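You operate a simulated robot arm through the tools that you are given. There is no shell and no other tool.

The job below is to be done with a simulated robot arm. You get a single attempt, and the scene is never put back.

## Task
Swap the grey paperweight under the magnifier for the purple stone.
Fine: swing the silver lens aside first and over the purple stone last; the grey paperweight goes on the brown coaster, the purple stone where it lay.

The check looks at the end state, three seconds after you hand in, the way a careful person would. Anything else that was tipped, shoved, dropped, spilled or broken makes it a failure.

## Robot
A 7-joint arm with a two-finger parallel gripper, fixed in place. Base frame: the origin is at the foot of the arm, x ahead of it, y to its left, z up; the work surface is at about z = 780. Units: mm, rad, N and s.
With the tool pointing down near the work surface it reaches from about 440 to 900 mm from the base axis. Its first joint turns from -2.007 to 2.007 rad. Payload 3.91 kg.
The TCP is the grasp point between the finger pads, 30 mm short of the fingertips. In the tool frame z runs along the fingers and y along their closing line. The gripper opens to 110 mm. The fingers are 20 mm wide and 10 mm thick; the gripper's body (48 by 112 mm) begins 55 mm behind the TCP.
Orientation is that of the tool frame in the base frame, as a unit quaternion [x, y, z, w]. With the fingers straight down and closing along the base's y, the tool's x points along the base's -x, its y along +y and its z along -z.

## Interface
- The arm moves only by the tool apply_moves. Its argument "deltas" is a list of rows, each a list of 6 numbers: the shift along the tool's x, y, z in mm, then the turn, a rotation vector about the tool's x, y, z in rad. In form: [[x, y, z, rx, ry, rz], ...]. A call has 1 to 20 rows; each row is the pose to reach, as a shift and turn from the pose commanded when the call began, along the tool's axes at that moment. "jaw" is the closure in counts, from 0 (fully open) to 255 (shut), set as the call begins (left out, the last holds). Rows are played at 5 a second. More than 50 mm and 0.15 rad between two rows, or a gripper value outside its range, and nothing of the call is played. Where a pose cannot be reached the arm comes as near as it can. A force on the tool above 40 N (or 10 N above the force at the start of the call, whichever is more), or a blocked arm, ends the call early, and 0.2 s more pass. Each finger travels about 153 mm/s and halts on what it meets, pressing with about 26 N; the grip force reading is that of the motor and also rises with nothing between the fingers. The clock runs only during rows and for 0.2 s after the last one: add rows that repeat a pose to give the fingers time. The reply holds the time, the measured pose of the TCP, the force on the tool along the base axes, the opening and the grip force, in the units named above and with some noise, with the torque about the TCP (base axes, N m) and any sound that the robot's microphone picked up.
- Cameras (640 x 400 px; columns grow to the right, rows downward): "scene" is fixed at [401.6, 651.1, 1554.4]; the picture's right is [-0.91, -0.41, 0.00], its down [-0.36, 0.80, -0.48] and it looks along [0.20, -0.44, -0.88] (base axes); focal length 319 px, centre (320, 200). "wrist" rides on the gripper at [72, 17, -103] in the tool frame; the picture's right is [-0.23, 0.97, 0.00], its down [-0.76, -0.18, -0.62] and it looks along [-0.61, -0.14, 0.78] (tool axes); focal length 222 px, centre (320, 200). There is no depth. A picture from a camera that has moved, and an enlarged one, comes with that camera's place and axes in the base frame and with its lens.
- get_image(camera): a new picture of that camera. No time passes.
- move_column(by): slides the trunk up (or, below 0, down) by that many mm; the arm rides with it, the base frame stays. It gives what a move gives, with no picture.
- inspect(camera, box): a new picture of the part [left, top, right, bottom] of that camera's present view, enlarged. No time passes.
- close_job(): hands the job in; it is judged then, once.

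Places have to be worked out from the pictures, the camera data and where the tool is seen. Open the gripper and draw the arm clear of the work before you hand the job in, unless the task says otherwise.

The tools are called after ">>>" as a command line: name --pt "numbers of a row" for each row, then --argument value for the rest, lists and objects as JSON in quotes. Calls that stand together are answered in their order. apply_moves: Moves the arm, as the interface text tells. Its arguments: {"type":"object","properties":{"deltas":{"type":"array"},"jaw":{"type":"number"}},"required":["deltas"]} The other tools are called the same way: move_column (by) slides the trunk up or down; get_image (camera) takes a picture; inspect (camera, box) takes an enlarged picture of a part of a camera's view; close_job () hands the job in.

At the start:

```text
time_s: 0.0
tool_pos: [371.9, 358.0, 1109.3]
tool_rot: [0.0, 1.0, 0.0, 0.001]
contact_force: [0.3, 0.0, 0.1]
wrist_torque: [0.02, -0.03, -0.03]
width: 109.9
grip_force: 0.0
trunk travel left (down, up): [-775.0, 215.0]
```

scene: 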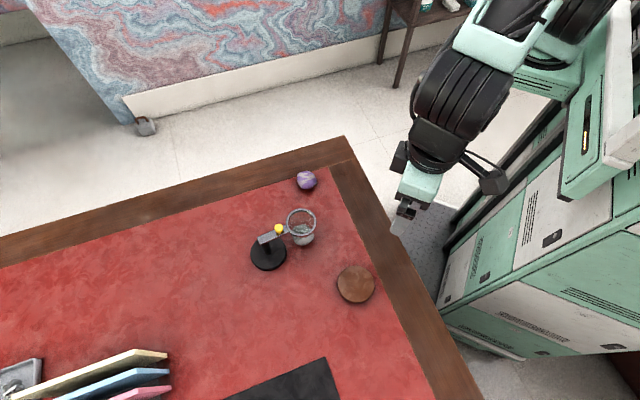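
wrist: 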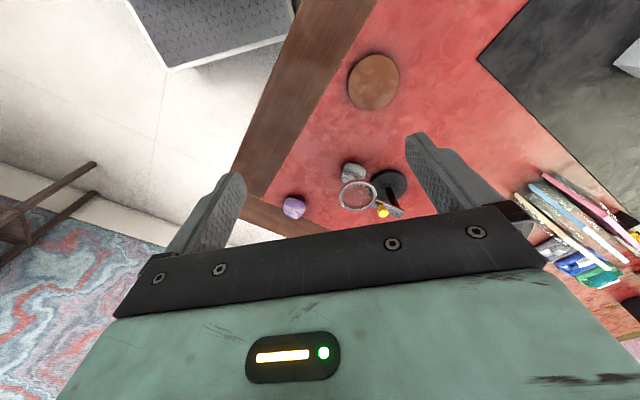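

I'll begin by taking enlarged views of the objects, to locate the lens, stones and coaster.

>>> inspect --camera "scene" --box '[220, 150, 400, 310]'

>>> inspect --camera "wrist" --box '[260, 30, 460, 230]'

```text
2.50 times, centred on (310, 230) of scene
camera zoom: at [401.6, 651.1, 1554.4], right [-0.91, -0.41, 0.0], down [-0.36, 0.8, -0.48], along [0.2, -0.44, -0.88], focal length 797 px, centre (345, 125)
```

zoom: 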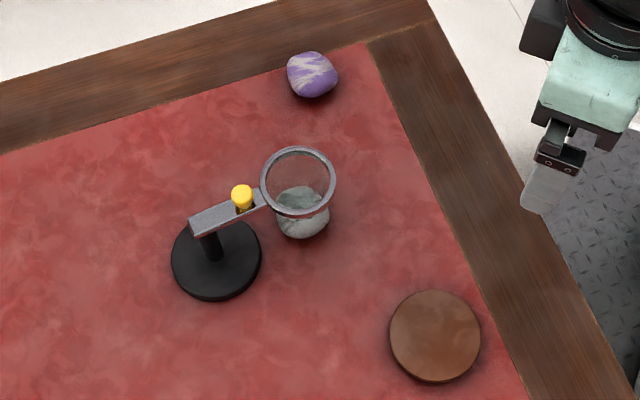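

```text
2.00 times, centred on (360, 130) of wrist
camera zoom: at [300.2, 375.5, 1213.7], right [0.23, 0.97, 0.0], down [0.76, -0.18, 0.62], along [0.61, -0.14, -0.78], focal length 444 px, centre (240, 340)
```

zoom: 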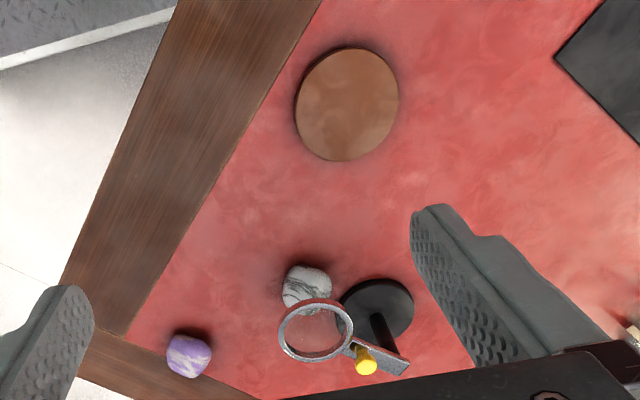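

The scene view puts the grey stone near (570, 381), under the lens ring at z≈880. The post is near (630, 460), the purple stone near (633, 228) and the coaster near (401, 441). I'll move the arm a little closer, staying high, for a better wrist view of the magnifier.

>>> apply_moves --pt "-22 12 20 0 0 0" --pt "-44 24 40 0 0 0" --pt "-66 36 60 0 0 0" --pt "-88 52 80 0 0 0" --pt "-88 52 80 0 0 0" --jaw 0

>>> get_image --camera "wrist"

>>> get_image --camera "scene"

```text
time_s: 1.2
tool_pos: [458.6, 408.0, 1027.8]
tool_rot: [-0.001, 1.0, 0.0, 0.001]
contact_force: [-0.3, -0.4, -0.1]
wrist_torque: [-0.01, 0.03, 0.0]
width: 110.1
grip_force: 0.1
trunk travel left (down, up): [-775.0, 215.0]
```

```text
taken
camera wrist: at [386.4, 425.2, 1132.4], right [0.23, 0.97, 0.0], down [0.76, -0.18, 0.62], along [0.61, -0.14, -0.78], focal length 222 px, centre (320, 200)
```

wrist: 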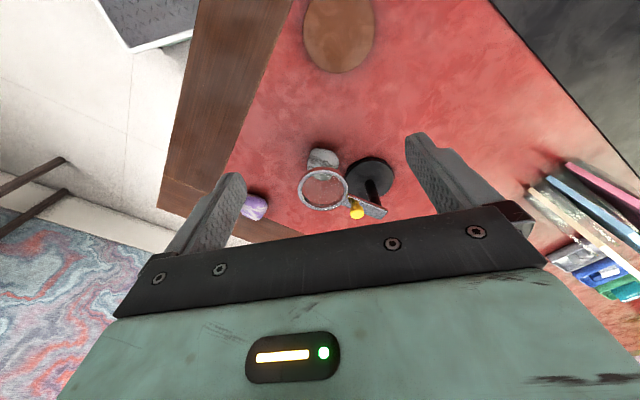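

```text
taken
```

scene: 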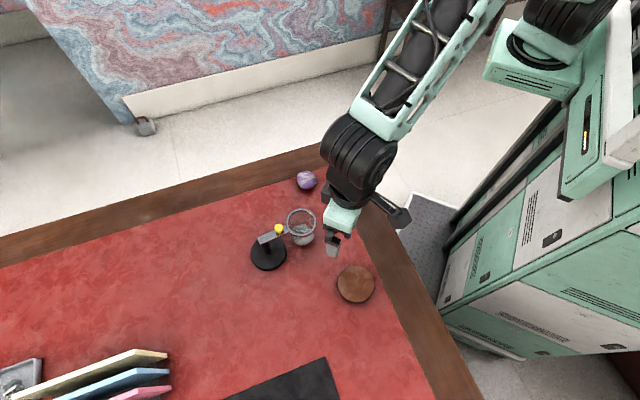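

>>> inspect --camera "wrist" --box '[280, 135, 410, 235]'

>>> inspect --camera "scene" --box '[240, 200, 330, 280]'

```text
4.00 times, centred on (345, 185) of wrist
camera zoom: at [386.4, 425.2, 1132.4], right [0.23, 0.97, 0.0], down [0.76, -0.18, 0.62], along [0.61, -0.14, -0.78], focal length 888 px, centre (220, 260)
```

zoom: 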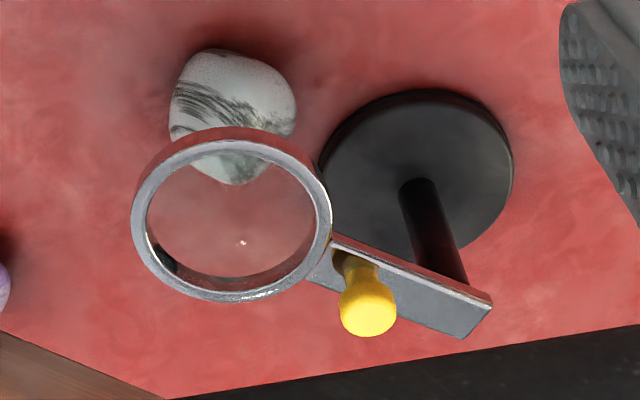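

```text
5.00 times, centred on (285, 240) of scene
camera zoom: at [401.6, 651.1, 1554.4], right [-0.91, -0.41, 0.0], down [-0.36, 0.8, -0.48], along [0.2, -0.44, -0.88], focal length 1594 px, centre (495, 0)
```

zoom: 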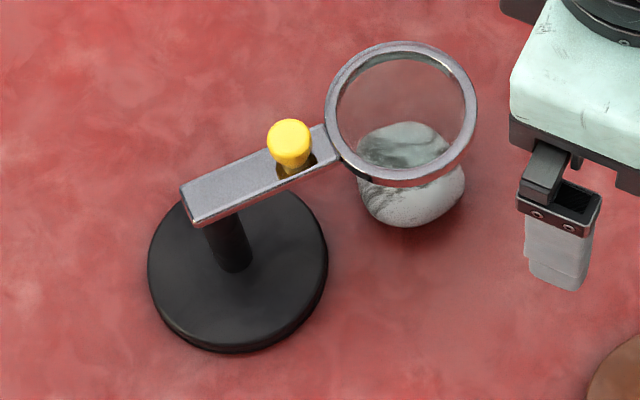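

The lens is a ring on a bar that pivots on the post at about (627, 459). A yellow knob stands on the bar at about (601, 428), and the ring centre is near (569, 386, 880). I'll go above the knob and turn the tool about 51° so the fingers can straddle the bar.

>>> apply_moves --pt "-20 3 4 0 0 -0.13" --pt "-40 6 8 0 0 -0.26" --pt "-60 9 12 0 0 -0.39" --pt "-80 12 16 0 0 -0.52" --pt "-100 14 20 0 0 -0.65" --pt "-120 17 24 0 0 -0.78" --pt "-142.4 20 28 0 0 -0.89" --pt "-142.4 20 28 0 0 -0.89"

>>> get_image --camera "wrist"

>>> inspect --camera "scene" --box '[220, 160, 340, 280]'

```text
time_s: 3.0
tool_pos: [601.2, 429.1, 999.8]
tool_rot: [-0.431, 0.902, -0.001, -0.001]
contact_force: [0.0, 0.2, 0.1]
wrist_torque: [0.02, -0.01, -0.01]
width: 110.0
grip_force: 0.0
trunk travel left (down, up): [-775.0, 215.0]
```

```text
taken
camera wrist: at [544.0, 384.2, 1104.2], right [-0.62, 0.79, 0.0], down [0.62, 0.48, 0.62], along [0.49, 0.38, -0.78], focal length 222 px, centre (320, 200)
```

wrist: 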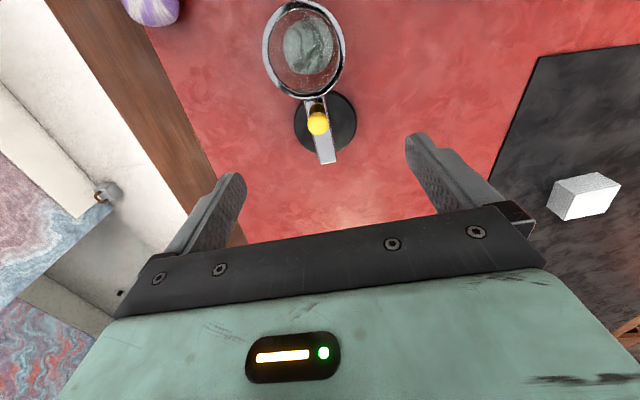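

```text
3.33 times, centred on (280, 220) of scene
camera zoom: at [401.6, 651.1, 1554.4], right [-0.91, -0.41, 0.0], down [-0.36, 0.8, -0.48], along [0.2, -0.44, -0.88], focal length 1062 px, centre (453, 133)
```

zoom: 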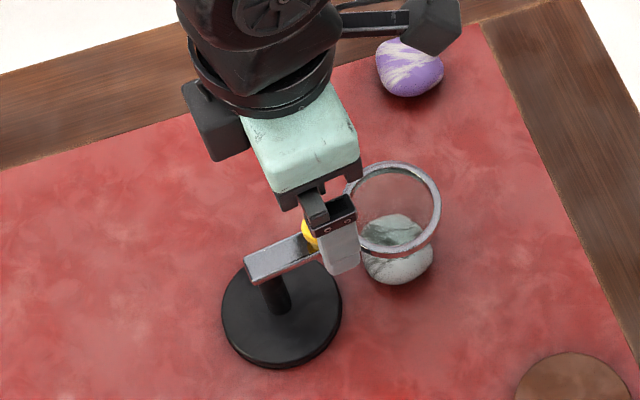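

The knob lies almost exactly under the TCP, and the bar lines up with the tool x-axis. I'll narrow the jaws to about 40 mm and come down to just above the knob to confirm the straddle.

>>> apply_moves --pt "0 -2 0 0 0 0" --pt "0 -2 0 0 0 0" --pt "0 -2 0 0 0 0" --pt "0 -2 20 0 0 0" --pt "0 -2 40 0 0 0" --pt "0 -2 50 0 0 0" --pt "0 -2 50 0 0 0" --jaw 162

>>> inspect --camera "wrist" --box '[220, 40, 420, 220]'

>>> inspect --camera "scene" --box '[240, 180, 340, 280]'

```text
time_s: 4.6
tool_pos: [605.1, 427.5, 952.4]
tool_rot: [-0.431, 0.902, 0.001, 0.0]
contact_force: [-0.2, -0.2, 0.0]
wrist_torque: [0.01, 0.01, 0.0]
width: 39.9
grip_force: 0.2
trunk travel left (down, up): [-775.0, 215.0]
```

```text
2.22 times, centred on (320, 130) of wrist
camera zoom: at [546.8, 383.3, 1056.3], right [-0.61, 0.79, 0.0], down [0.62, 0.48, 0.62], along [0.49, 0.38, -0.78], focal length 494 px, centre (320, 356)
```

zoom: 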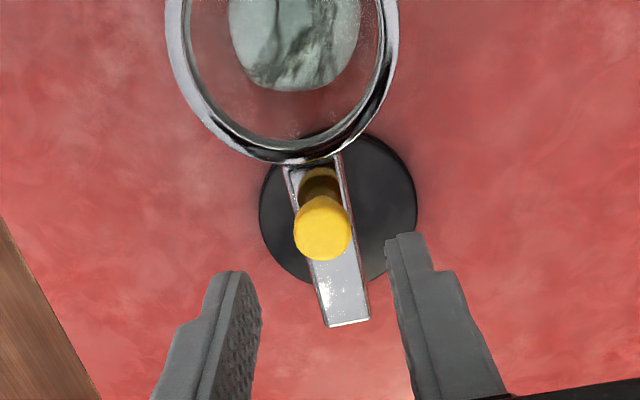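

```text
4.00 times, centred on (290, 230) of scene
camera zoom: at [401.6, 651.1, 1554.4], right [-0.91, -0.41, 0.0], down [-0.36, 0.8, -0.48], along [0.2, -0.44, -0.88], focal length 1275 px, centre (440, 80)
```

zoom: 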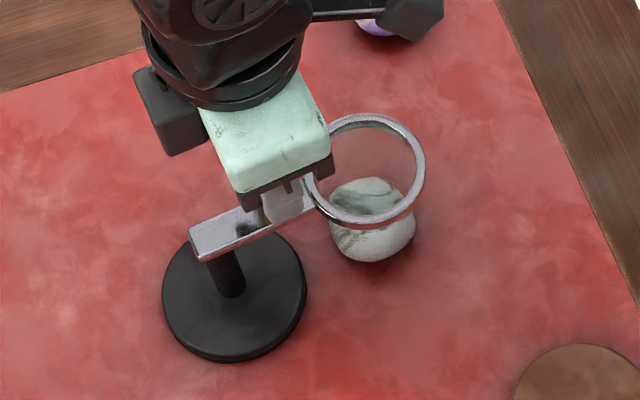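

The fingers are centred on either side of the knob and bar. I'll go down another 35 mm in small steps and check again.

>>> apply_moves --pt "0 0 10 0 0 0" --pt "0 0 20 0 0 0" --pt "0 0 30 0 0 0" --pt "0 0 35 0 0 0" --pt "0 0 35 0 0 0"

>>> inspect --camera "wrist" --box '[220, 40, 420, 220]'

>>> inspect --camera "scene" --box '[240, 180, 340, 280]'

```text
time_s: 5.8
tool_pos: [603.8, 427.8, 916.8]
tool_rot: [-0.43, 0.903, -0.001, 0.0]
contact_force: [0.0, 0.0, -0.5]
wrist_torque: [0.0, -0.01, -0.02]
width: 40.3
grip_force: 0.1
trunk travel left (down, up): [-775.0, 215.0]
```

```text
2.22 times, centred on (320, 130) of wrist
camera zoom: at [546.0, 382.6, 1020.3], right [-0.61, 0.79, 0.0], down [0.62, 0.48, 0.62], along [0.49, 0.38, -0.78], focal length 494 px, centre (320, 356)
```

zoom: 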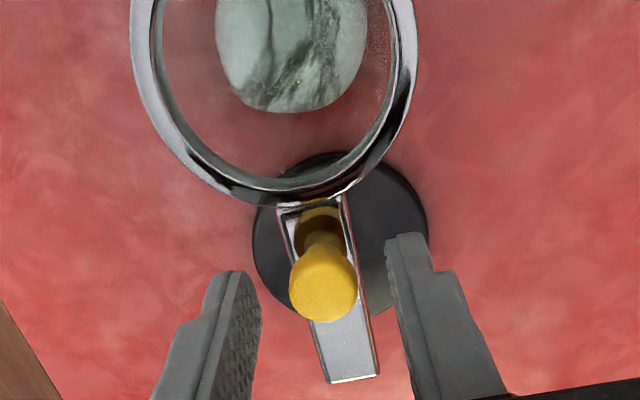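

```text
4.00 times, centred on (290, 230) of scene
camera zoom: at [401.6, 651.1, 1554.4], right [-0.91, -0.41, 0.0], down [-0.36, 0.8, -0.48], along [0.2, -0.44, -0.88], focal length 1275 px, centre (440, 80)
```

zoom: 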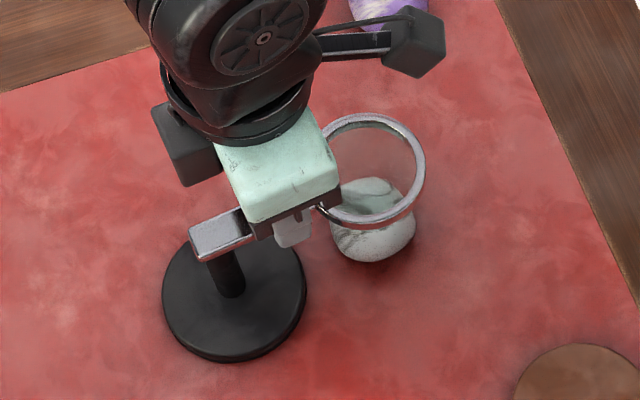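

The knob cap is centred between the fingers at z≈896, and the fingertips are about level with the bar. I'll go down 19 mm, narrow the jaws to about 28 mm as a loose cage, then try a small clockwise swing about the post.

>>> apply_moves --pt "0 0 6 0 0 0" --pt "0 0 13 0 0 0" --pt "0 0 19 0 0 0" --pt "0 0 19 0 0 0"

>>> apply_moves --pt "0 0 0 0 0 0" --pt "0 0 0 0 0 0" --pt "-0.1 2.6 0 0 0 0.065" --pt "-0.3 5.2 0 0 0 0.13" --pt "-0.8 7.8 0 0 0 0.195" --pt "-1.3 10.3 0 0 0 0.26" --pt "-2.1 12.8 0 0 0 0.325" --pt "-3.0 15.2 0 0 0 0.39" --pt "-3.0 15.2 0 0 0 0.39" --jaw 190

>>> inspect --camera "wrist" --box '[220, 40, 420, 220]'

>>> inspect --camera "scene" --box '[240, 180, 340, 280]'

```text
time_s: 6.8
tool_pos: [603.1, 428.4, 898.8]
tool_rot: [-0.43, 0.903, 0.0, 0.0]
contact_force: [0.4, 0.2, 0.3]
wrist_torque: [0.04, 0.01, -0.01]
width: 40.1
grip_force: 0.0
trunk travel left (down, up): [-775.0, 215.0]
```

```text
time_s: 8.8
tool_pos: [593.9, 438.9, 899.2]
tool_rot: [-0.247, 0.969, 0.0, -0.001]
contact_force: [0.5, 0.4, -0.7]
wrist_torque: [0.01, 0.02, 0.01]
width: 28.0
grip_force: 0.1
trunk travel left (down, up): [-775.0, 215.0]
```

```text
2.22 times, centred on (320, 130) of wrist
camera zoom: at [523.0, 421.6, 1002.3], right [-0.27, 0.96, 0.0], down [0.75, 0.21, 0.62], along [0.6, 0.17, -0.78], focal length 494 px, centre (320, 356)
```

zoom: 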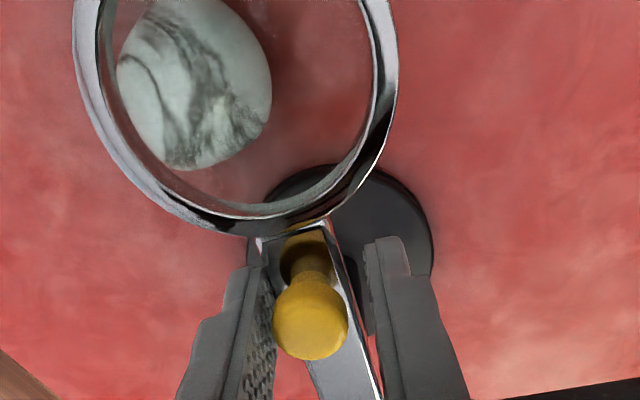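

```text
4.00 times, centred on (290, 230) of scene
camera zoom: at [401.6, 651.1, 1554.4], right [-0.91, -0.41, 0.0], down [-0.36, 0.8, -0.48], along [0.2, -0.44, -0.88], focal length 1275 px, centre (440, 80)
```

zoom: 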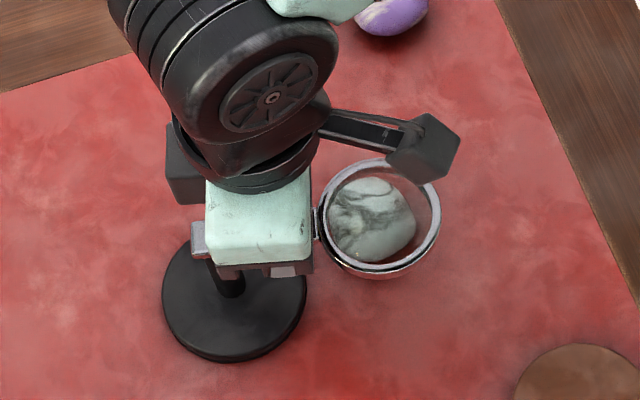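

The lens swings freely: forces stay near zero and the base has not moved. I'll continue the clockwise swing about 97° further.

>>> apply_moves --pt "-0.34 5.19 0 0 0 0.13" --pt "-1.34 10.28 0 0 0 0.26" --pt "-3.01 15.21 0 0 0 0.39" --pt "-5.29 19.88 0 0 0 0.52" --pt "-8.16 24.21 0 0 0 0.65" --pt "-11.56 28.13 0 0 0 0.78" --pt "-15.44 31.58 0 0 0 0.91" --pt "-19.75 34.5 0 0 0 1.04" --pt "-24.39 36.83 0 0 0 1.17" --pt "-29.3 38.54 0 0 0 1.3" --pt "-34.39 39.6 0 0 0 1.43" --pt "-39.57 40.0 0 0 0 1.56" --pt "-44.76 39.72 0 0 0 1.69" --pt "-44.76 39.72 0 0 0 1.69"

>>> get_image --camera "wrist"

>>> inspect --camera "scene" --box '[220, 160, 380, 320]'

```text
time_s: 11.8
tool_pos: [605.2, 485.2, 900.7]
tool_rot: [0.561, 0.828, 0.0, 0.0]
contact_force: [2.4, 2.9, -0.9]
wrist_torque: [0.07, 0.0, 0.03]
width: 29.3
grip_force: 1.4
out of reach, approached as far as the arm can: row 11, 12, 13, 14
trunk travel left (down, up): [-775.0, 215.0]
```

```text
taken
camera wrist: at [595.0, 559.9, 1004.5], right [0.99, 0.15, 0.0], down [0.12, -0.77, 0.62], along [0.09, -0.62, -0.78], focal length 222 px, centre (320, 200)
```

wrist: 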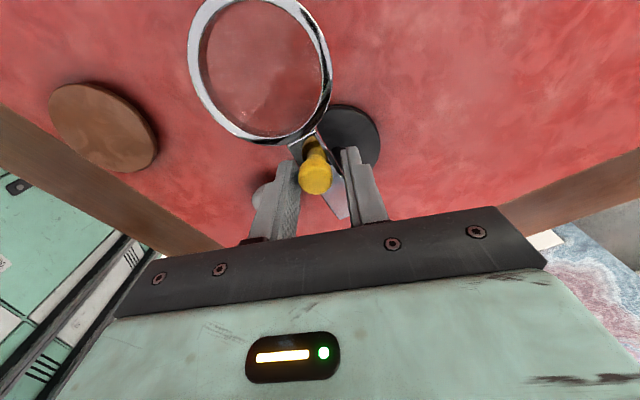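

```text
2.50 times, centred on (300, 240) of scene
camera zoom: at [401.6, 651.1, 1554.4], right [-0.91, -0.41, 0.0], down [-0.36, 0.8, -0.48], along [0.2, -0.44, -0.88], focal length 797 px, centre (370, 100)
```

zoom: 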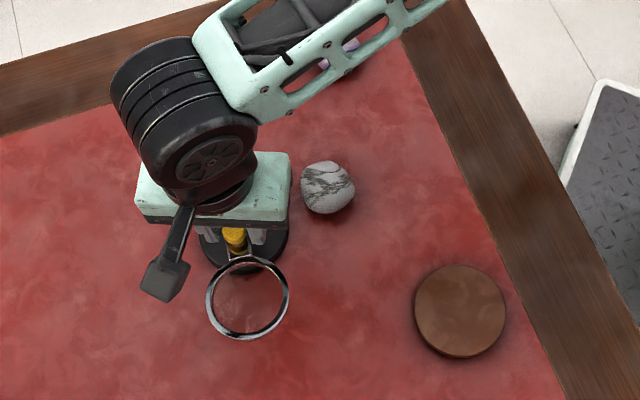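

The arm reached a joint limit near -68°, but the lens is now well aside at about (571, 530). I'll widen the jaws a little, raise straight off the knob and turn back to a comfortable heading.

>>> apply_moves --pt "0 0 0 0 0 0" --pt "0 0 0 0 0 0" --pt "0 0 -20 0 0 0" --pt "0 0 -45 0 0 0" --pt "0 0 -80 0 0 0" --pt "0 0 -120 0 0 0" --pt "0 0 -120 0 0 0" --jaw 162

>>> inspect --camera "scene" --box '[220, 160, 380, 320]'

```text
time_s: 13.4
tool_pos: [603.2, 487.1, 1017.5]
tool_rot: [0.559, 0.829, 0.0, 0.0]
contact_force: [0.3, 1.2, -1.1]
wrist_torque: [0.02, 0.0, -0.03]
width: 40.1
grip_force: 0.0
trunk travel left (down, up): [-775.0, 215.0]
```

```text
2.50 times, centred on (300, 240) of scene
camera zoom: at [401.6, 651.1, 1554.4], right [-0.91, -0.41, 0.0], down [-0.36, 0.8, -0.48], along [0.2, -0.44, -0.88], focal length 797 px, centre (370, 100)
```

zoom: 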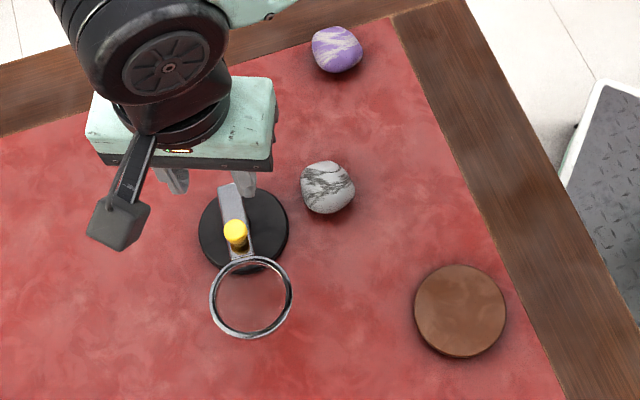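

The lens is aside and nothing else has moved; the grey stone is at (570, 382). I'll fly over it at z≈1017, turning to heading +51° so the hand's narrow side faces the post, with the jaws fully open.

>>> apply_moves --pt "-5.3 -4.4 0 0 0 -0.13" --pt "-10.6 -8.75 0 0 0 -0.26" --pt "-15.9 -13.1 0 0 0 -0.39" --pt "-21.2 -17.5 0 0 0 -0.52" --pt "-26.5 -21.9 0 0 0 -0.65" --pt "-31.8 -26.25 0 0 0 -0.78" --pt "-37.1 -30.6 0 0 0 -0.91" --pt "-42.4 -35 0 0 0 -1.04" --pt "-47.7 -39.4 0 0 0 -1.17" --pt "-53 -43.75 0 0 0 -1.3" --pt "-58.3 -48.1 0 0 0 -1.43" --pt "-63.6 -52.5 0 0 0 -1.56" --pt "-68.9 -56.9 0 0 0 -1.69" --pt "-74.2 -61.25 0 0 0 -1.82" --pt "-79.6 -65.6 0 0 0 -1.95" --pt "-84.9 -70 0 0 0 -2.08" --pt "-84.9 -70 0 0 0 -2.08" --jaw 0

>>> get_image --camera "wrist"

>>> inspect --camera "wrist" --box '[220, 40, 420, 220]'

```text
time_s: 17.0
tool_pos: [570.9, 380.1, 1018.4]
tool_rot: [-0.432, 0.902, 0.0, 0.0]
contact_force: [-0.1, -0.2, 0.6]
wrist_torque: [0.02, 0.0, 0.02]
width: 110.2
grip_force: 0.0
trunk travel left (down, up): [-775.0, 215.0]
```

```text
taken
camera wrist: at [514.4, 335.0, 1122.8], right [-0.62, 0.79, 0.0], down [0.62, 0.48, 0.62], along [0.49, 0.38, -0.78], focal length 222 px, centre (320, 200)
```

wrist: 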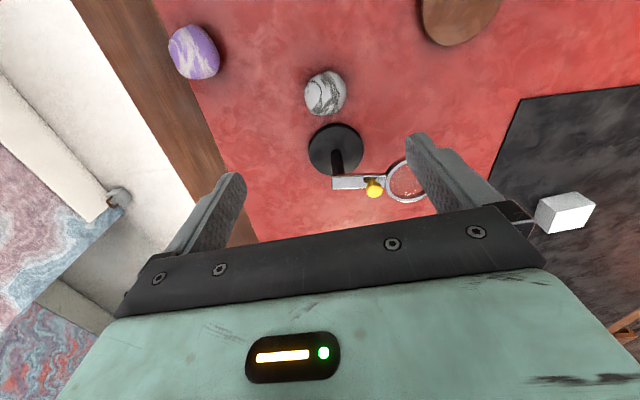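

```text
2.22 times, centred on (320, 130) of wrist
camera zoom: at [514.4, 335.0, 1122.8], right [-0.62, 0.79, 0.0], down [0.62, 0.48, 0.62], along [0.49, 0.38, -0.78], focal length 494 px, centre (320, 356)
```

zoom: 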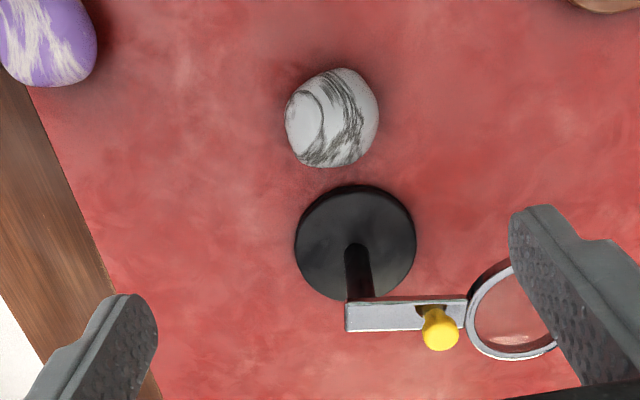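

The grey stone is about 56 mm wide and 40 mm high, nearly under the TCP (a few mm toward tool +y). The hand clears the post and the swung lens. I'll lower to about z=895 and re-check the alignment.

>>> apply_moves --pt "0 3 30 0 0 0" --pt "0 3 60 0 0 0" --pt "0 3 90 0 0 0" --pt "0 3 123 0 0 0" --pt "0 3 123 0 0 0"

>>> get_image --camera "wrist"

>>> inspect --camera "scene" --box '[220, 160, 380, 320]'

```text
time_s: 18.2
tool_pos: [570.4, 381.2, 896.1]
tool_rot: [-0.43, 0.903, 0.0, 0.0]
contact_force: [-0.2, 0.7, 0.3]
wrist_torque: [0.01, -0.01, -0.02]
width: 109.8
grip_force: 0.1
trunk travel left (down, up): [-775.0, 215.0]
```

```text
taken
camera wrist: at [512.4, 337.3, 1000.9], right [-0.61, 0.79, 0.0], down [0.62, 0.48, 0.62], along [0.49, 0.38, -0.78], focal length 222 px, centre (320, 200)
```

wrist: 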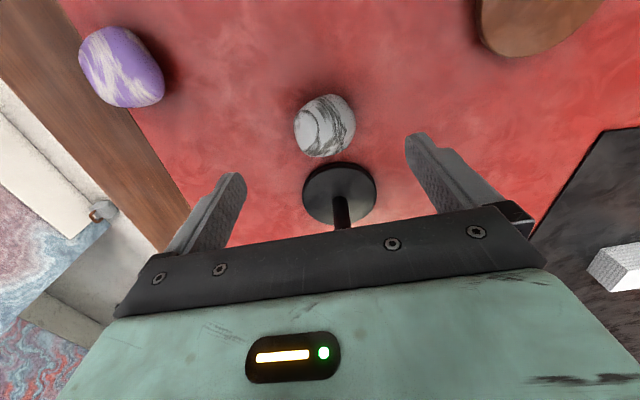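

```text
2.50 times, centred on (300, 240) of scene
camera zoom: at [401.6, 651.1, 1554.4], right [-0.91, -0.41, 0.0], down [-0.36, 0.8, -0.48], along [0.2, -0.44, -0.88], focal length 797 px, centre (370, 100)
```

zoom: 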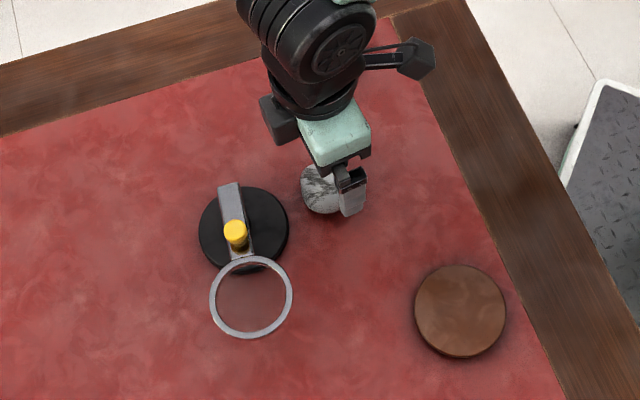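

The stone sits about 4 mm toward tool +y. I'll shift and lower to TCP z≈814, with the fingertips a few mm above the table.

>>> apply_moves --pt "1 3.5 20 0 0 0" --pt "1 3.5 40 0 0 0" --pt "1 3.5 60 0 0 0" --pt "1 3.5 72 0 0 0" --pt "1 3.5 82 0 0 0" --pt "1 3.5 82 0 0 0"

>>> get_image --camera "wrist"

>>> inspect --camera "scene" --box '[220, 160, 380, 320]'

```text
time_s: 19.6
tool_pos: [565.1, 382.6, 812.9]
tool_rot: [-0.43, 0.903, 0.0, 0.001]
contact_force: [0.1, -0.4, -0.5]
wrist_torque: [-0.02, -0.02, -0.01]
width: 109.8
grip_force: 0.1
trunk travel left (down, up): [-775.0, 215.0]
```

```text
taken
camera wrist: at [507.3, 338.9, 917.5], right [-0.61, 0.79, 0.0], down [0.62, 0.48, 0.62], along [0.49, 0.38, -0.78], focal length 222 px, centre (320, 200)
```

wrist: 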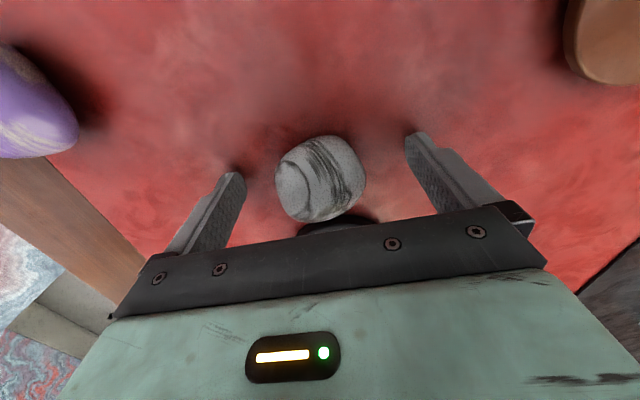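

```text
2.50 times, centred on (300, 240) of scene
camera zoom: at [401.6, 651.1, 1554.4], right [-0.91, -0.41, 0.0], down [-0.36, 0.8, -0.48], along [0.2, -0.44, -0.88], focal length 797 px, centre (370, 100)
```

zoom: 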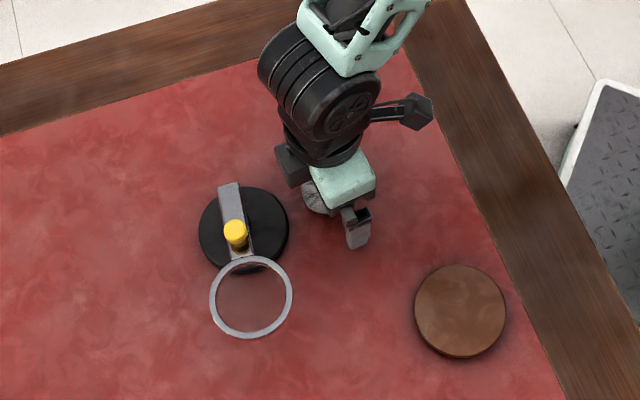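

The stone is centred between the fingers, within 1–2 mm. I'll close gently in two stages.

>>> apply_moves --pt "0 0 0 0 0 0" --pt "0 0 0 0 0 0" --pt "0 0 0 0 0 0" --jaw 100

>>> apply_moves --pt "0 0 0 0 0 0" --pt "0 0 0 0 0 0" --pt "0 0 0 0 0 0" --pt "0 0 0 0 0 0" --jaw 255

>>> get_image --camera "wrist"

```text
time_s: 20.4
tool_pos: [565.2, 383.6, 813.7]
tool_rot: [-0.431, 0.902, 0.0, 0.001]
contact_force: [0.4, 0.1, 0.1]
wrist_torque: [0.0, -0.04, -0.02]
width: 66.8
grip_force: 0.0
trunk travel left (down, up): [-775.0, 215.0]
```

```text
time_s: 21.4
tool_pos: [565.7, 383.2, 813.8]
tool_rot: [-0.43, 0.903, 0.0, 0.001]
contact_force: [0.3, -0.6, 0.9]
wrist_torque: [0.01, -0.04, 0.01]
width: 56.3
grip_force: 26.2
trunk travel left (down, up): [-775.0, 215.0]
```

```text
taken
camera wrist: at [507.3, 338.9, 917.6], right [-0.61, 0.79, 0.0], down [0.62, 0.48, 0.62], along [0.49, 0.38, -0.78], focal length 222 px, centre (320, 200)
```

wrist: 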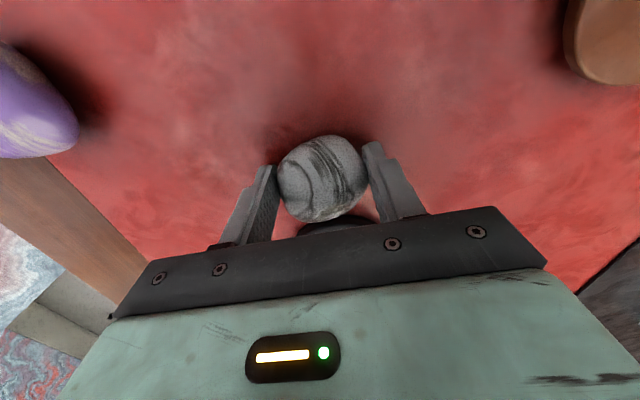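

I have a firm grip at 56 mm and 26 N. I'll lift slowly by 20 mm and check that it holds.

>>> apply_moves --pt "0 0 -5 0 0 0" --pt "0 0 -10 0 0 0" --pt "0 0 -20 0 0 0" --pt "0 0 -20 0 0 0"

>>> get_image --camera "wrist"

```text
time_s: 22.4
tool_pos: [566.2, 384.2, 834.8]
tool_rot: [-0.431, 0.902, 0.0, 0.0]
contact_force: [-0.4, -0.3, -1.8]
wrist_torque: [-0.02, -0.01, 0.01]
width: 56.7
grip_force: 25.5
trunk travel left (down, up): [-775.0, 215.0]
```

```text
taken
camera wrist: at [508.5, 339.0, 938.1], right [-0.61, 0.79, 0.0], down [0.62, 0.48, 0.62], along [0.49, 0.38, -0.78], focal length 222 px, centre (320, 200)
```

wrist: 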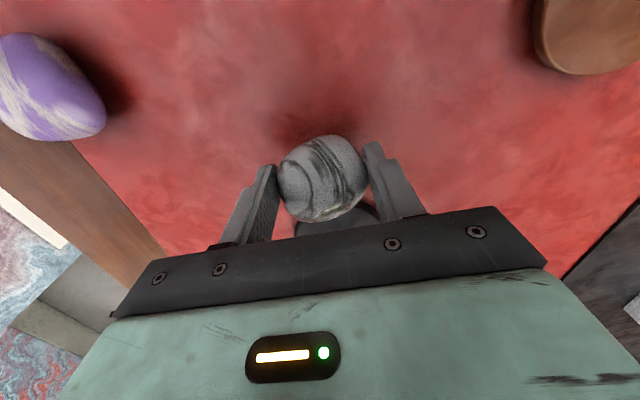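

The stone is lifted cleanly, with a weight of about 2 N. I'll raise it to TCP z≈875 and carry it over to the coaster near (402, 442).

>>> apply_moves --pt "0 0 -20 0 0 0" --pt "0 0 -40 0 0 0" --pt "5 14 -45 0 0 0" --pt "14 40 -45 0 0 0" --pt "24 67 -45 0 0 0" --pt "33 93 -45 0 0 0" --pt "42 119 -45 0 0 0" --pt "51 145 -45 0 0 0" --pt "58 164 -45 0 0 0" --pt "58 164 -45 0 0 0" --pt "58 164 -45 0 0 0"

>>> get_image --camera "wrist"

>>> inspect --camera "scene" --box '[270, 190, 430, 350]'

```text
time_s: 24.8
tool_pos: [401.5, 442.6, 881.4]
tool_rot: [-0.43, 0.903, 0.0, 0.0]
contact_force: [-0.2, -0.3, -2.2]
wrist_torque: [0.0, 0.04, -0.03]
width: 56.4
grip_force: 26.3
trunk travel left (down, up): [-775.0, 215.0]
```

```text
taken
camera wrist: at [344.7, 398.7, 985.3], right [-0.61, 0.79, 0.0], down [0.62, 0.48, 0.62], along [0.49, 0.38, -0.78], focal length 222 px, centre (320, 200)
```

wrist: 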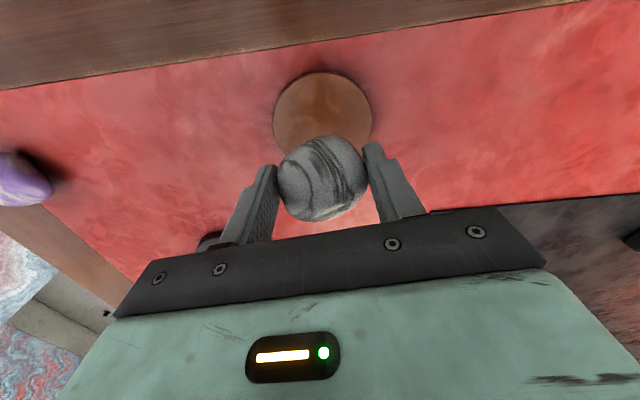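

```text
2.50 times, centred on (350, 270) of scene
camera zoom: at [401.6, 651.1, 1554.4], right [-0.91, -0.41, 0.0], down [-0.36, 0.8, -0.48], along [0.2, -0.44, -0.88], focal length 797 px, centre (245, 25)
```

zoom: 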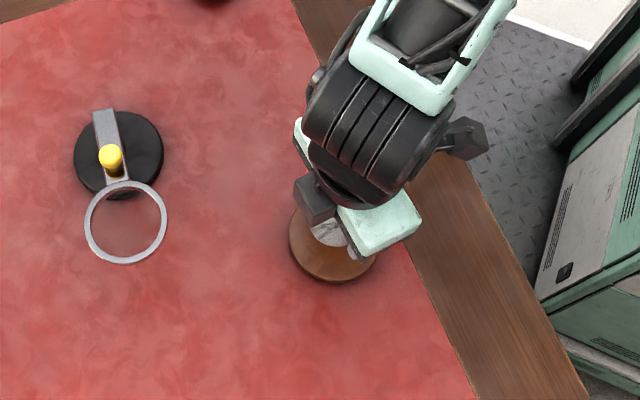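

The stone hangs over the coaster's centre within about 2 mm. I'll lower to TCP z≈836 first, then feel for contact in small steps.

>>> apply_moves --pt "1 1 15 0 0 0" --pt "1 1 30 0 0 0" --pt "1 1 40 0 0 0" --pt "1 1 45 0 0 0" --pt "1 1 45 0 0 0"

>>> inspect --camera "wrist" --box '[230, 70, 410, 230]'

>>> inspect --camera "scene" --box '[310, 240, 400, 320]'

```text
time_s: 26.0
tool_pos: [400.4, 442.8, 836.1]
tool_rot: [-0.43, 0.903, 0.0, 0.0]
contact_force: [-0.5, 0.5, -1.1]
wrist_torque: [0.01, -0.03, 0.0]
width: 56.2
grip_force: 25.9
trunk travel left (down, up): [-775.0, 215.0]
```

```text
2.50 times, centred on (320, 150) of wrist
camera zoom: at [342.3, 398.6, 939.4], right [-0.61, 0.79, 0.0], down [0.62, 0.48, 0.62], along [0.49, 0.38, -0.78], focal length 555 px, centre (320, 325)
```

zoom: 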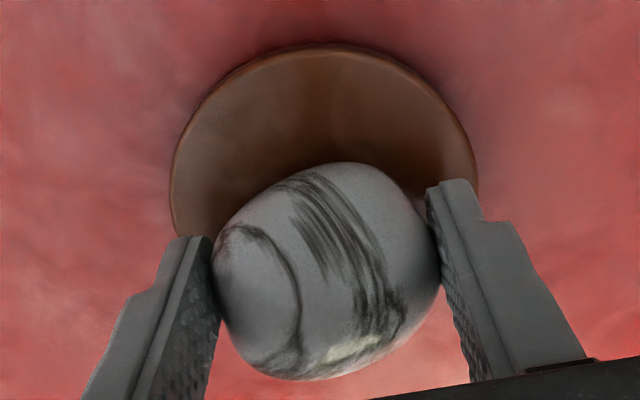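

```text
5.00 times, centred on (355, 280) of scene
camera zoom: at [401.6, 651.1, 1554.4], right [-0.91, -0.41, 0.0], down [-0.36, 0.8, -0.48], along [0.2, -0.44, -0.88], focal length 1594 px, centre (145, -200)
```

zoom: 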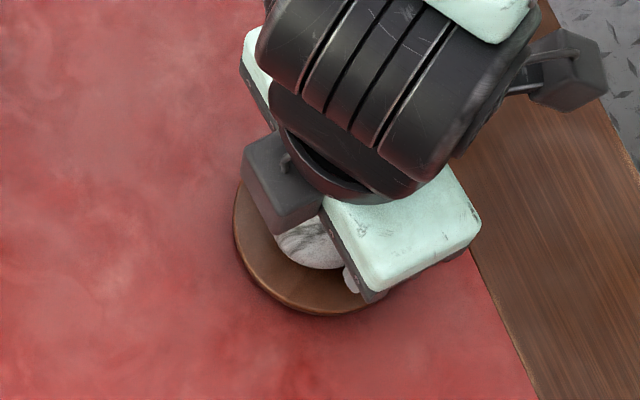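

The stone sits well centred over the coaster. I'll lower in small increments and watch the vertical force.

>>> apply_moves --pt "0 0 4 0 0 0" --pt "0 0 8 0 0 0" --pt "0 0 8 0 0 0"

>>> apply_moves --pt "0 0 1 0 0 0" --pt "0 0 2 0 0 0" --pt "0 0 2 0 0 0"

```text
time_s: 26.8
tool_pos: [399.4, 442.0, 828.8]
tool_rot: [-0.431, 0.902, 0.001, 0.0]
contact_force: [-3.1, -4.5, 21.2]
wrist_torque: [-0.28, 0.0, 0.01]
width: 56.8
grip_force: 26.0
trunk travel left (down, up): [-775.0, 215.0]
```

```text
time_s: 27.6
tool_pos: [401.5, 442.7, 825.6]
tool_rot: [-0.431, 0.902, 0.002, 0.0]
contact_force: [2.2, 0.1, 26.2]
wrist_torque: [-0.03, -0.13, -0.02]
width: 56.7
grip_force: 26.1
trunk travel left (down, up): [-775.0, 215.0]
```

Contact with the coaster came at about z≈829, and the stone is now seated with about 26 N of downward force. I'll ease up a little to relieve that load before releasing.

>>> apply_moves --pt "0 0 -0.8 0 0 0" --pt "0 0 -0.8 0 0 0"

>>> inspect --camera "wrist" --box '[230, 70, 410, 230]'

```text
time_s: 28.2
tool_pos: [400.9, 442.6, 826.7]
tool_rot: [-0.431, 0.902, 0.001, 0.001]
contact_force: [4.4, 6.7, 18.3]
wrist_torque: [0.14, -0.28, 0.0]
width: 56.7
grip_force: 25.8
trunk travel left (down, up): [-775.0, 215.0]
```

```text
2.50 times, centred on (320, 150) of wrist
camera zoom: at [342.8, 397.7, 929.5], right [-0.61, 0.79, 0.0], down [0.62, 0.48, 0.62], along [0.49, 0.38, -0.78], focal length 555 px, centre (320, 325)
```

zoom: 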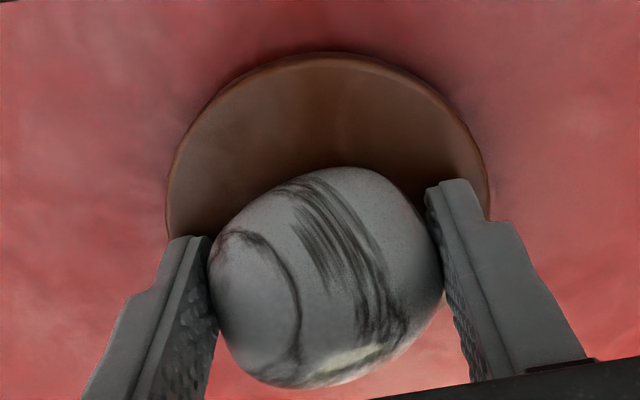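

There is still about 18 N of load, so I'll ease up another 1.3 mm and read again.

>>> apply_moves --pt "0 0 -0.7 0 0 0" --pt "0 0 -1.3 0 0 0" --pt "0 0 -1.3 0 0 0"

```text
time_s: 29.0
tool_pos: [400.1, 440.4, 825.9]
tool_rot: [-0.43, 0.903, 0.0, 0.0]
contact_force: [1.5, 2.6, 7.0]
wrist_torque: [0.09, -0.11, 0.04]
width: 56.7
grip_force: 26.0
trunk travel left (down, up): [-775.0, 215.0]
```

The load is down to about 7 N, with the stone resting on the coaster. I'll open partway first, then look.

>>> apply_moves --pt "0 0 0 0 0 0" --pt "0 0 0 0 0 0" --pt "0 0 0 0 0 0" --jaw 85

>>> inspect --camera "wrist" --box '[230, 70, 410, 230]'

```text
time_s: 29.8
tool_pos: [399.1, 441.8, 826.3]
tool_rot: [-0.431, 0.902, 0.0, 0.0]
contact_force: [-0.3, -0.3, -0.5]
wrist_torque: [-0.02, 0.0, -0.04]
width: 73.6
grip_force: 0.0
trunk travel left (down, up): [-775.0, 215.0]
```

```text
2.50 times, centred on (320, 150) of wrist
camera zoom: at [342.2, 396.8, 930.2], right [-0.61, 0.79, 0.0], down [0.62, 0.48, 0.62], along [0.49, 0.38, -0.78], focal length 555 px, centre (320, 325)
```

zoom: 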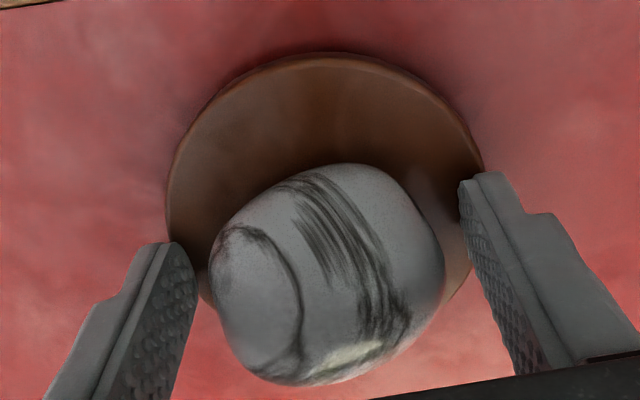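

The grey stone rests stably on the coaster and the fingers are clear of it. I'll raise straight up and confirm with the scene camera.

>>> apply_moves --pt "0 0 -8 0 0 0" --pt "0 0 -25 0 0 0" --pt "0 0 -55 0 0 0" --pt "0 0 -95 0 0 0" --pt "0 0 -135 0 0 0" --pt "0 0 -135 0 0 0"

>>> get_image --camera "wrist"

>>> get_image --camera "scene"

```text
time_s: 31.2
tool_pos: [399.2, 442.9, 960.1]
tool_rot: [-0.43, 0.903, 0.0, 0.0]
contact_force: [-0.2, -0.1, -0.6]
wrist_torque: [0.02, 0.04, 0.0]
width: 73.3
grip_force: 0.0
trunk travel left (down, up): [-775.0, 215.0]
```

```text
taken
camera wrist: at [341.4, 398.1, 1064.0], right [-0.61, 0.79, 0.0], down [0.62, 0.48, 0.62], along [0.49, 0.38, -0.78], focal length 222 px, centre (320, 200)
```

wrist: 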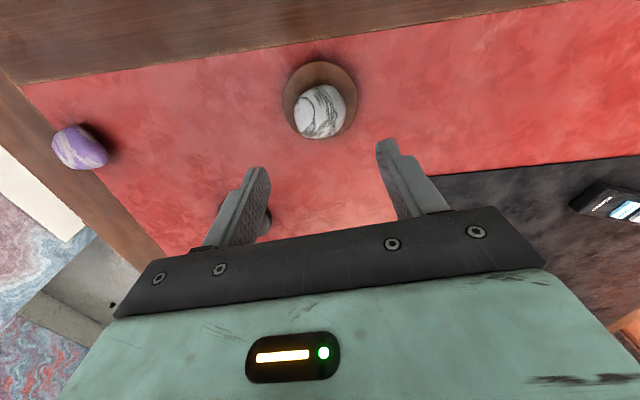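

```text
taken
```

scene: 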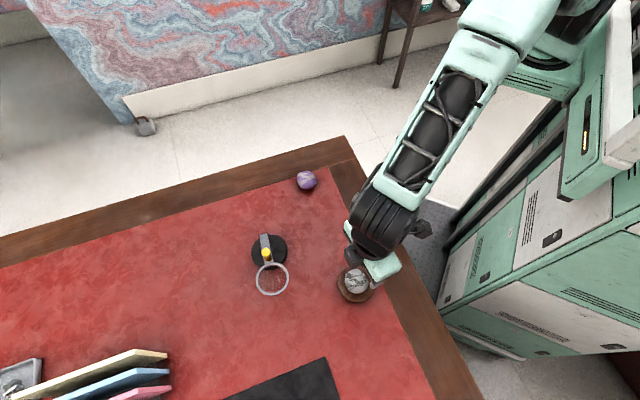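

The grey stone is centred on the coaster. Next I'll travel high to above the purple stone near (633, 228), keeping this heading.

>>> apply_moves --pt "1 -15 0 0 0 0" --pt "3 -45 0 0 0 0" --pt "5 -80 0 0 0 0" --pt "7 -115 0 0 0 0" --pt "9 -150 0 0 0 0" --pt "11 -185 0 0 0 0" --pt "13.5 -220 0 0 0 0" --pt "15.6 -255 0 0 0 0" --pt "18 -290 0 0 0 0" --pt "19.4 -316.5 0 0 0 0" --pt "19.4 -316.5 0 0 0 0" --jaw 0

>>> get_image --camera "wrist"

>>> inspect --camera "scene" --box '[220, 130, 400, 310]'

```text
time_s: 33.6
tool_pos: [634.3, 227.6, 958.7]
tool_rot: [-0.431, 0.902, 0.001, 0.0]
contact_force: [0.1, 0.2, -0.2]
wrist_torque: [-0.01, -0.04, 0.0]
width: 109.8
grip_force: 0.1
trunk travel left (down, up): [-775.0, 215.0]
```

```text
taken
camera wrist: at [578.0, 182.9, 1063.1], right [-0.61, 0.79, 0.0], down [0.62, 0.48, 0.62], along [0.49, 0.38, -0.78], focal length 222 px, centre (320, 200)
```

wrist: 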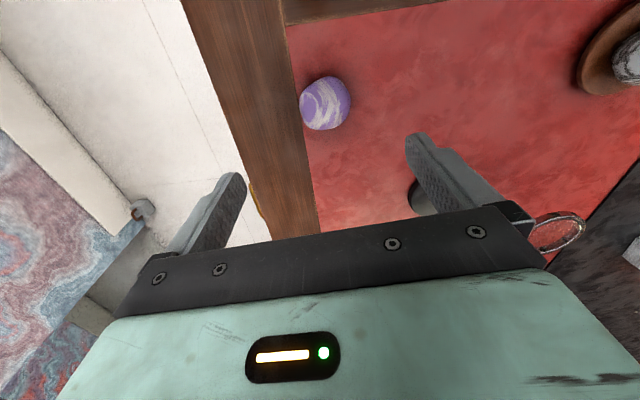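

```text
2.22 times, centred on (310, 220) of scene
camera zoom: at [401.6, 651.1, 1554.4], right [-0.91, -0.41, 0.0], down [-0.36, 0.8, -0.48], along [0.2, -0.44, -0.88], focal length 708 px, centre (342, 156)
```

zoom: 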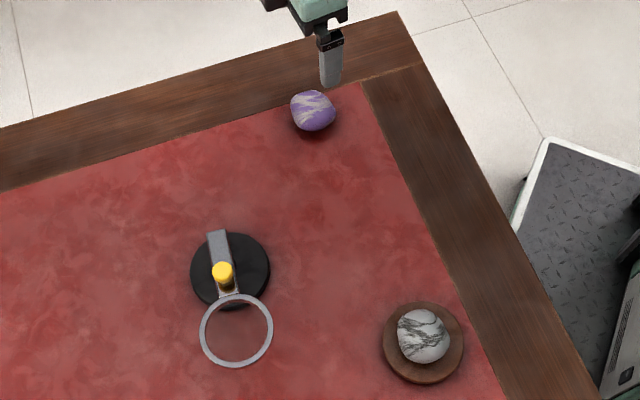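

The purple stone is near (629, 229), close to the wooden border that runs along the tool x-axis. To keep both fingers on the felt, I'll turn the hand 90° so the jaws close parallel to that border, and look again.

>>> apply_moves --pt "0.2 0.5 0 0 0 0.13" --pt "0.4 1 0 0 0 0.26" --pt "0.6 1.5 0 0 0 0.39" --pt "0.8 2 0 0 0 0.52" --pt "1 2.5 0 0 0 0.65" --pt "1.2 3 0 0 0 0.78" --pt "1.4 3.5 0 0 0 0.91" --pt "1.6 4 0 0 0 1.04" --pt "1.8 4.5 0 0 0 1.17" --pt "2 5 0 0 0 1.3" --pt "2.1 5.5 0 0 0 1.43" --pt "2.2 5.9 0 0 0 1.56" --pt "2.2 5.9 0 0 0 1.56"

>>> get_image --camera "wrist"

>>> inspect --camera "wrist" --box '[230, 40, 430, 200]'

>>> inspect --camera "scene" --box '[270, 140, 370, 220]'

```text
time_s: 36.4
tool_pos: [628.9, 229.0, 960.9]
tool_rot: [0.33, 0.944, 0.0, 0.0]
contact_force: [0.6, 0.2, -1.6]
wrist_torque: [0.02, 0.01, 0.0]
width: 109.8
grip_force: 0.0
trunk travel left (down, up): [-775.0, 215.0]
```

```text
taken
camera wrist: at [583.4, 289.0, 1065.3], right [0.78, 0.62, 0.0], down [0.49, -0.61, 0.62], along [0.39, -0.49, -0.78], focal length 222 px, centre (320, 200)
```

wrist: 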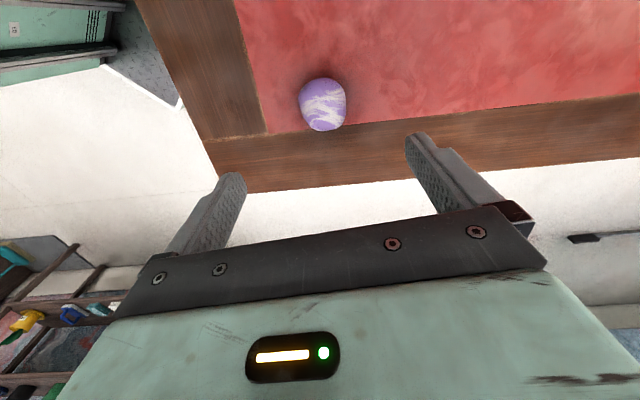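

```text
2.50 times, centred on (330, 120) of wrist
camera zoom: at [583.4, 289.0, 1065.3], right [0.78, 0.62, 0.0], down [0.49, -0.61, 0.62], along [0.39, -0.49, -0.78], focal length 555 px, centre (295, 400)
```

zoom: 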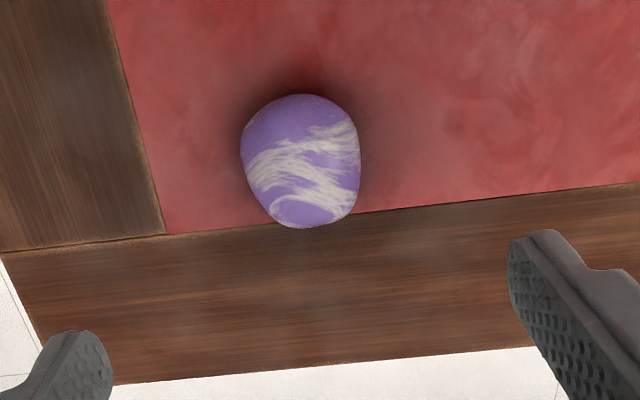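

```text
5.00 times, centred on (320, 180) of scene
camera zoom: at [401.6, 651.1, 1554.4], right [-0.91, -0.41, 0.0], down [-0.36, 0.8, -0.48], along [0.2, -0.44, -0.88], focal length 1594 px, centre (320, 300)
```

zoom: 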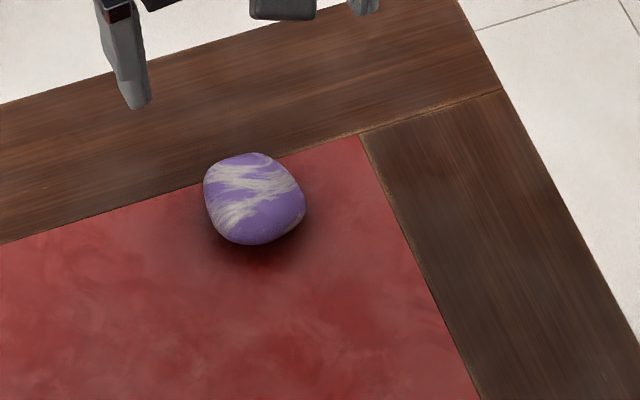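

The border looks flush, and in this heading both fingers land on felt. The stone is about 3 mm toward tool +y, so I'll shift and descend to z≈895 for a closer check.

>>> apply_moves --pt "1 3 20 0 0 0" --pt "1 3 45 0 0 0" --pt "1 3 65 0 0 0" --pt "1 3 65 0 0 0"

>>> inspect --camera "wrist" --box '[230, 60, 430, 220]'

```text
time_s: 37.4
tool_pos: [630.1, 231.1, 898.9]
tool_rot: [0.329, 0.944, 0.001, 0.0]
contact_force: [0.7, -0.1, 0.6]
wrist_torque: [0.0, -0.01, 0.0]
width: 110.0
grip_force: 0.1
trunk travel left (down, up): [-775.0, 215.0]
```

```text
2.50 times, centred on (330, 140) of wrist
camera zoom: at [584.1, 291.7, 1002.7], right [0.78, 0.62, 0.0], down [0.49, -0.61, 0.62], along [0.39, -0.49, -0.78], focal length 555 px, centre (295, 350)
```

zoom: 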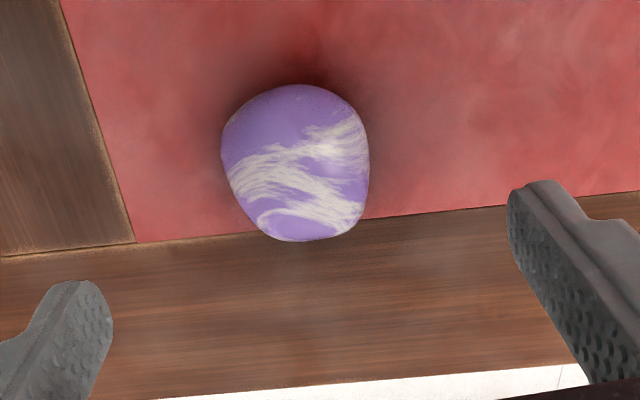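

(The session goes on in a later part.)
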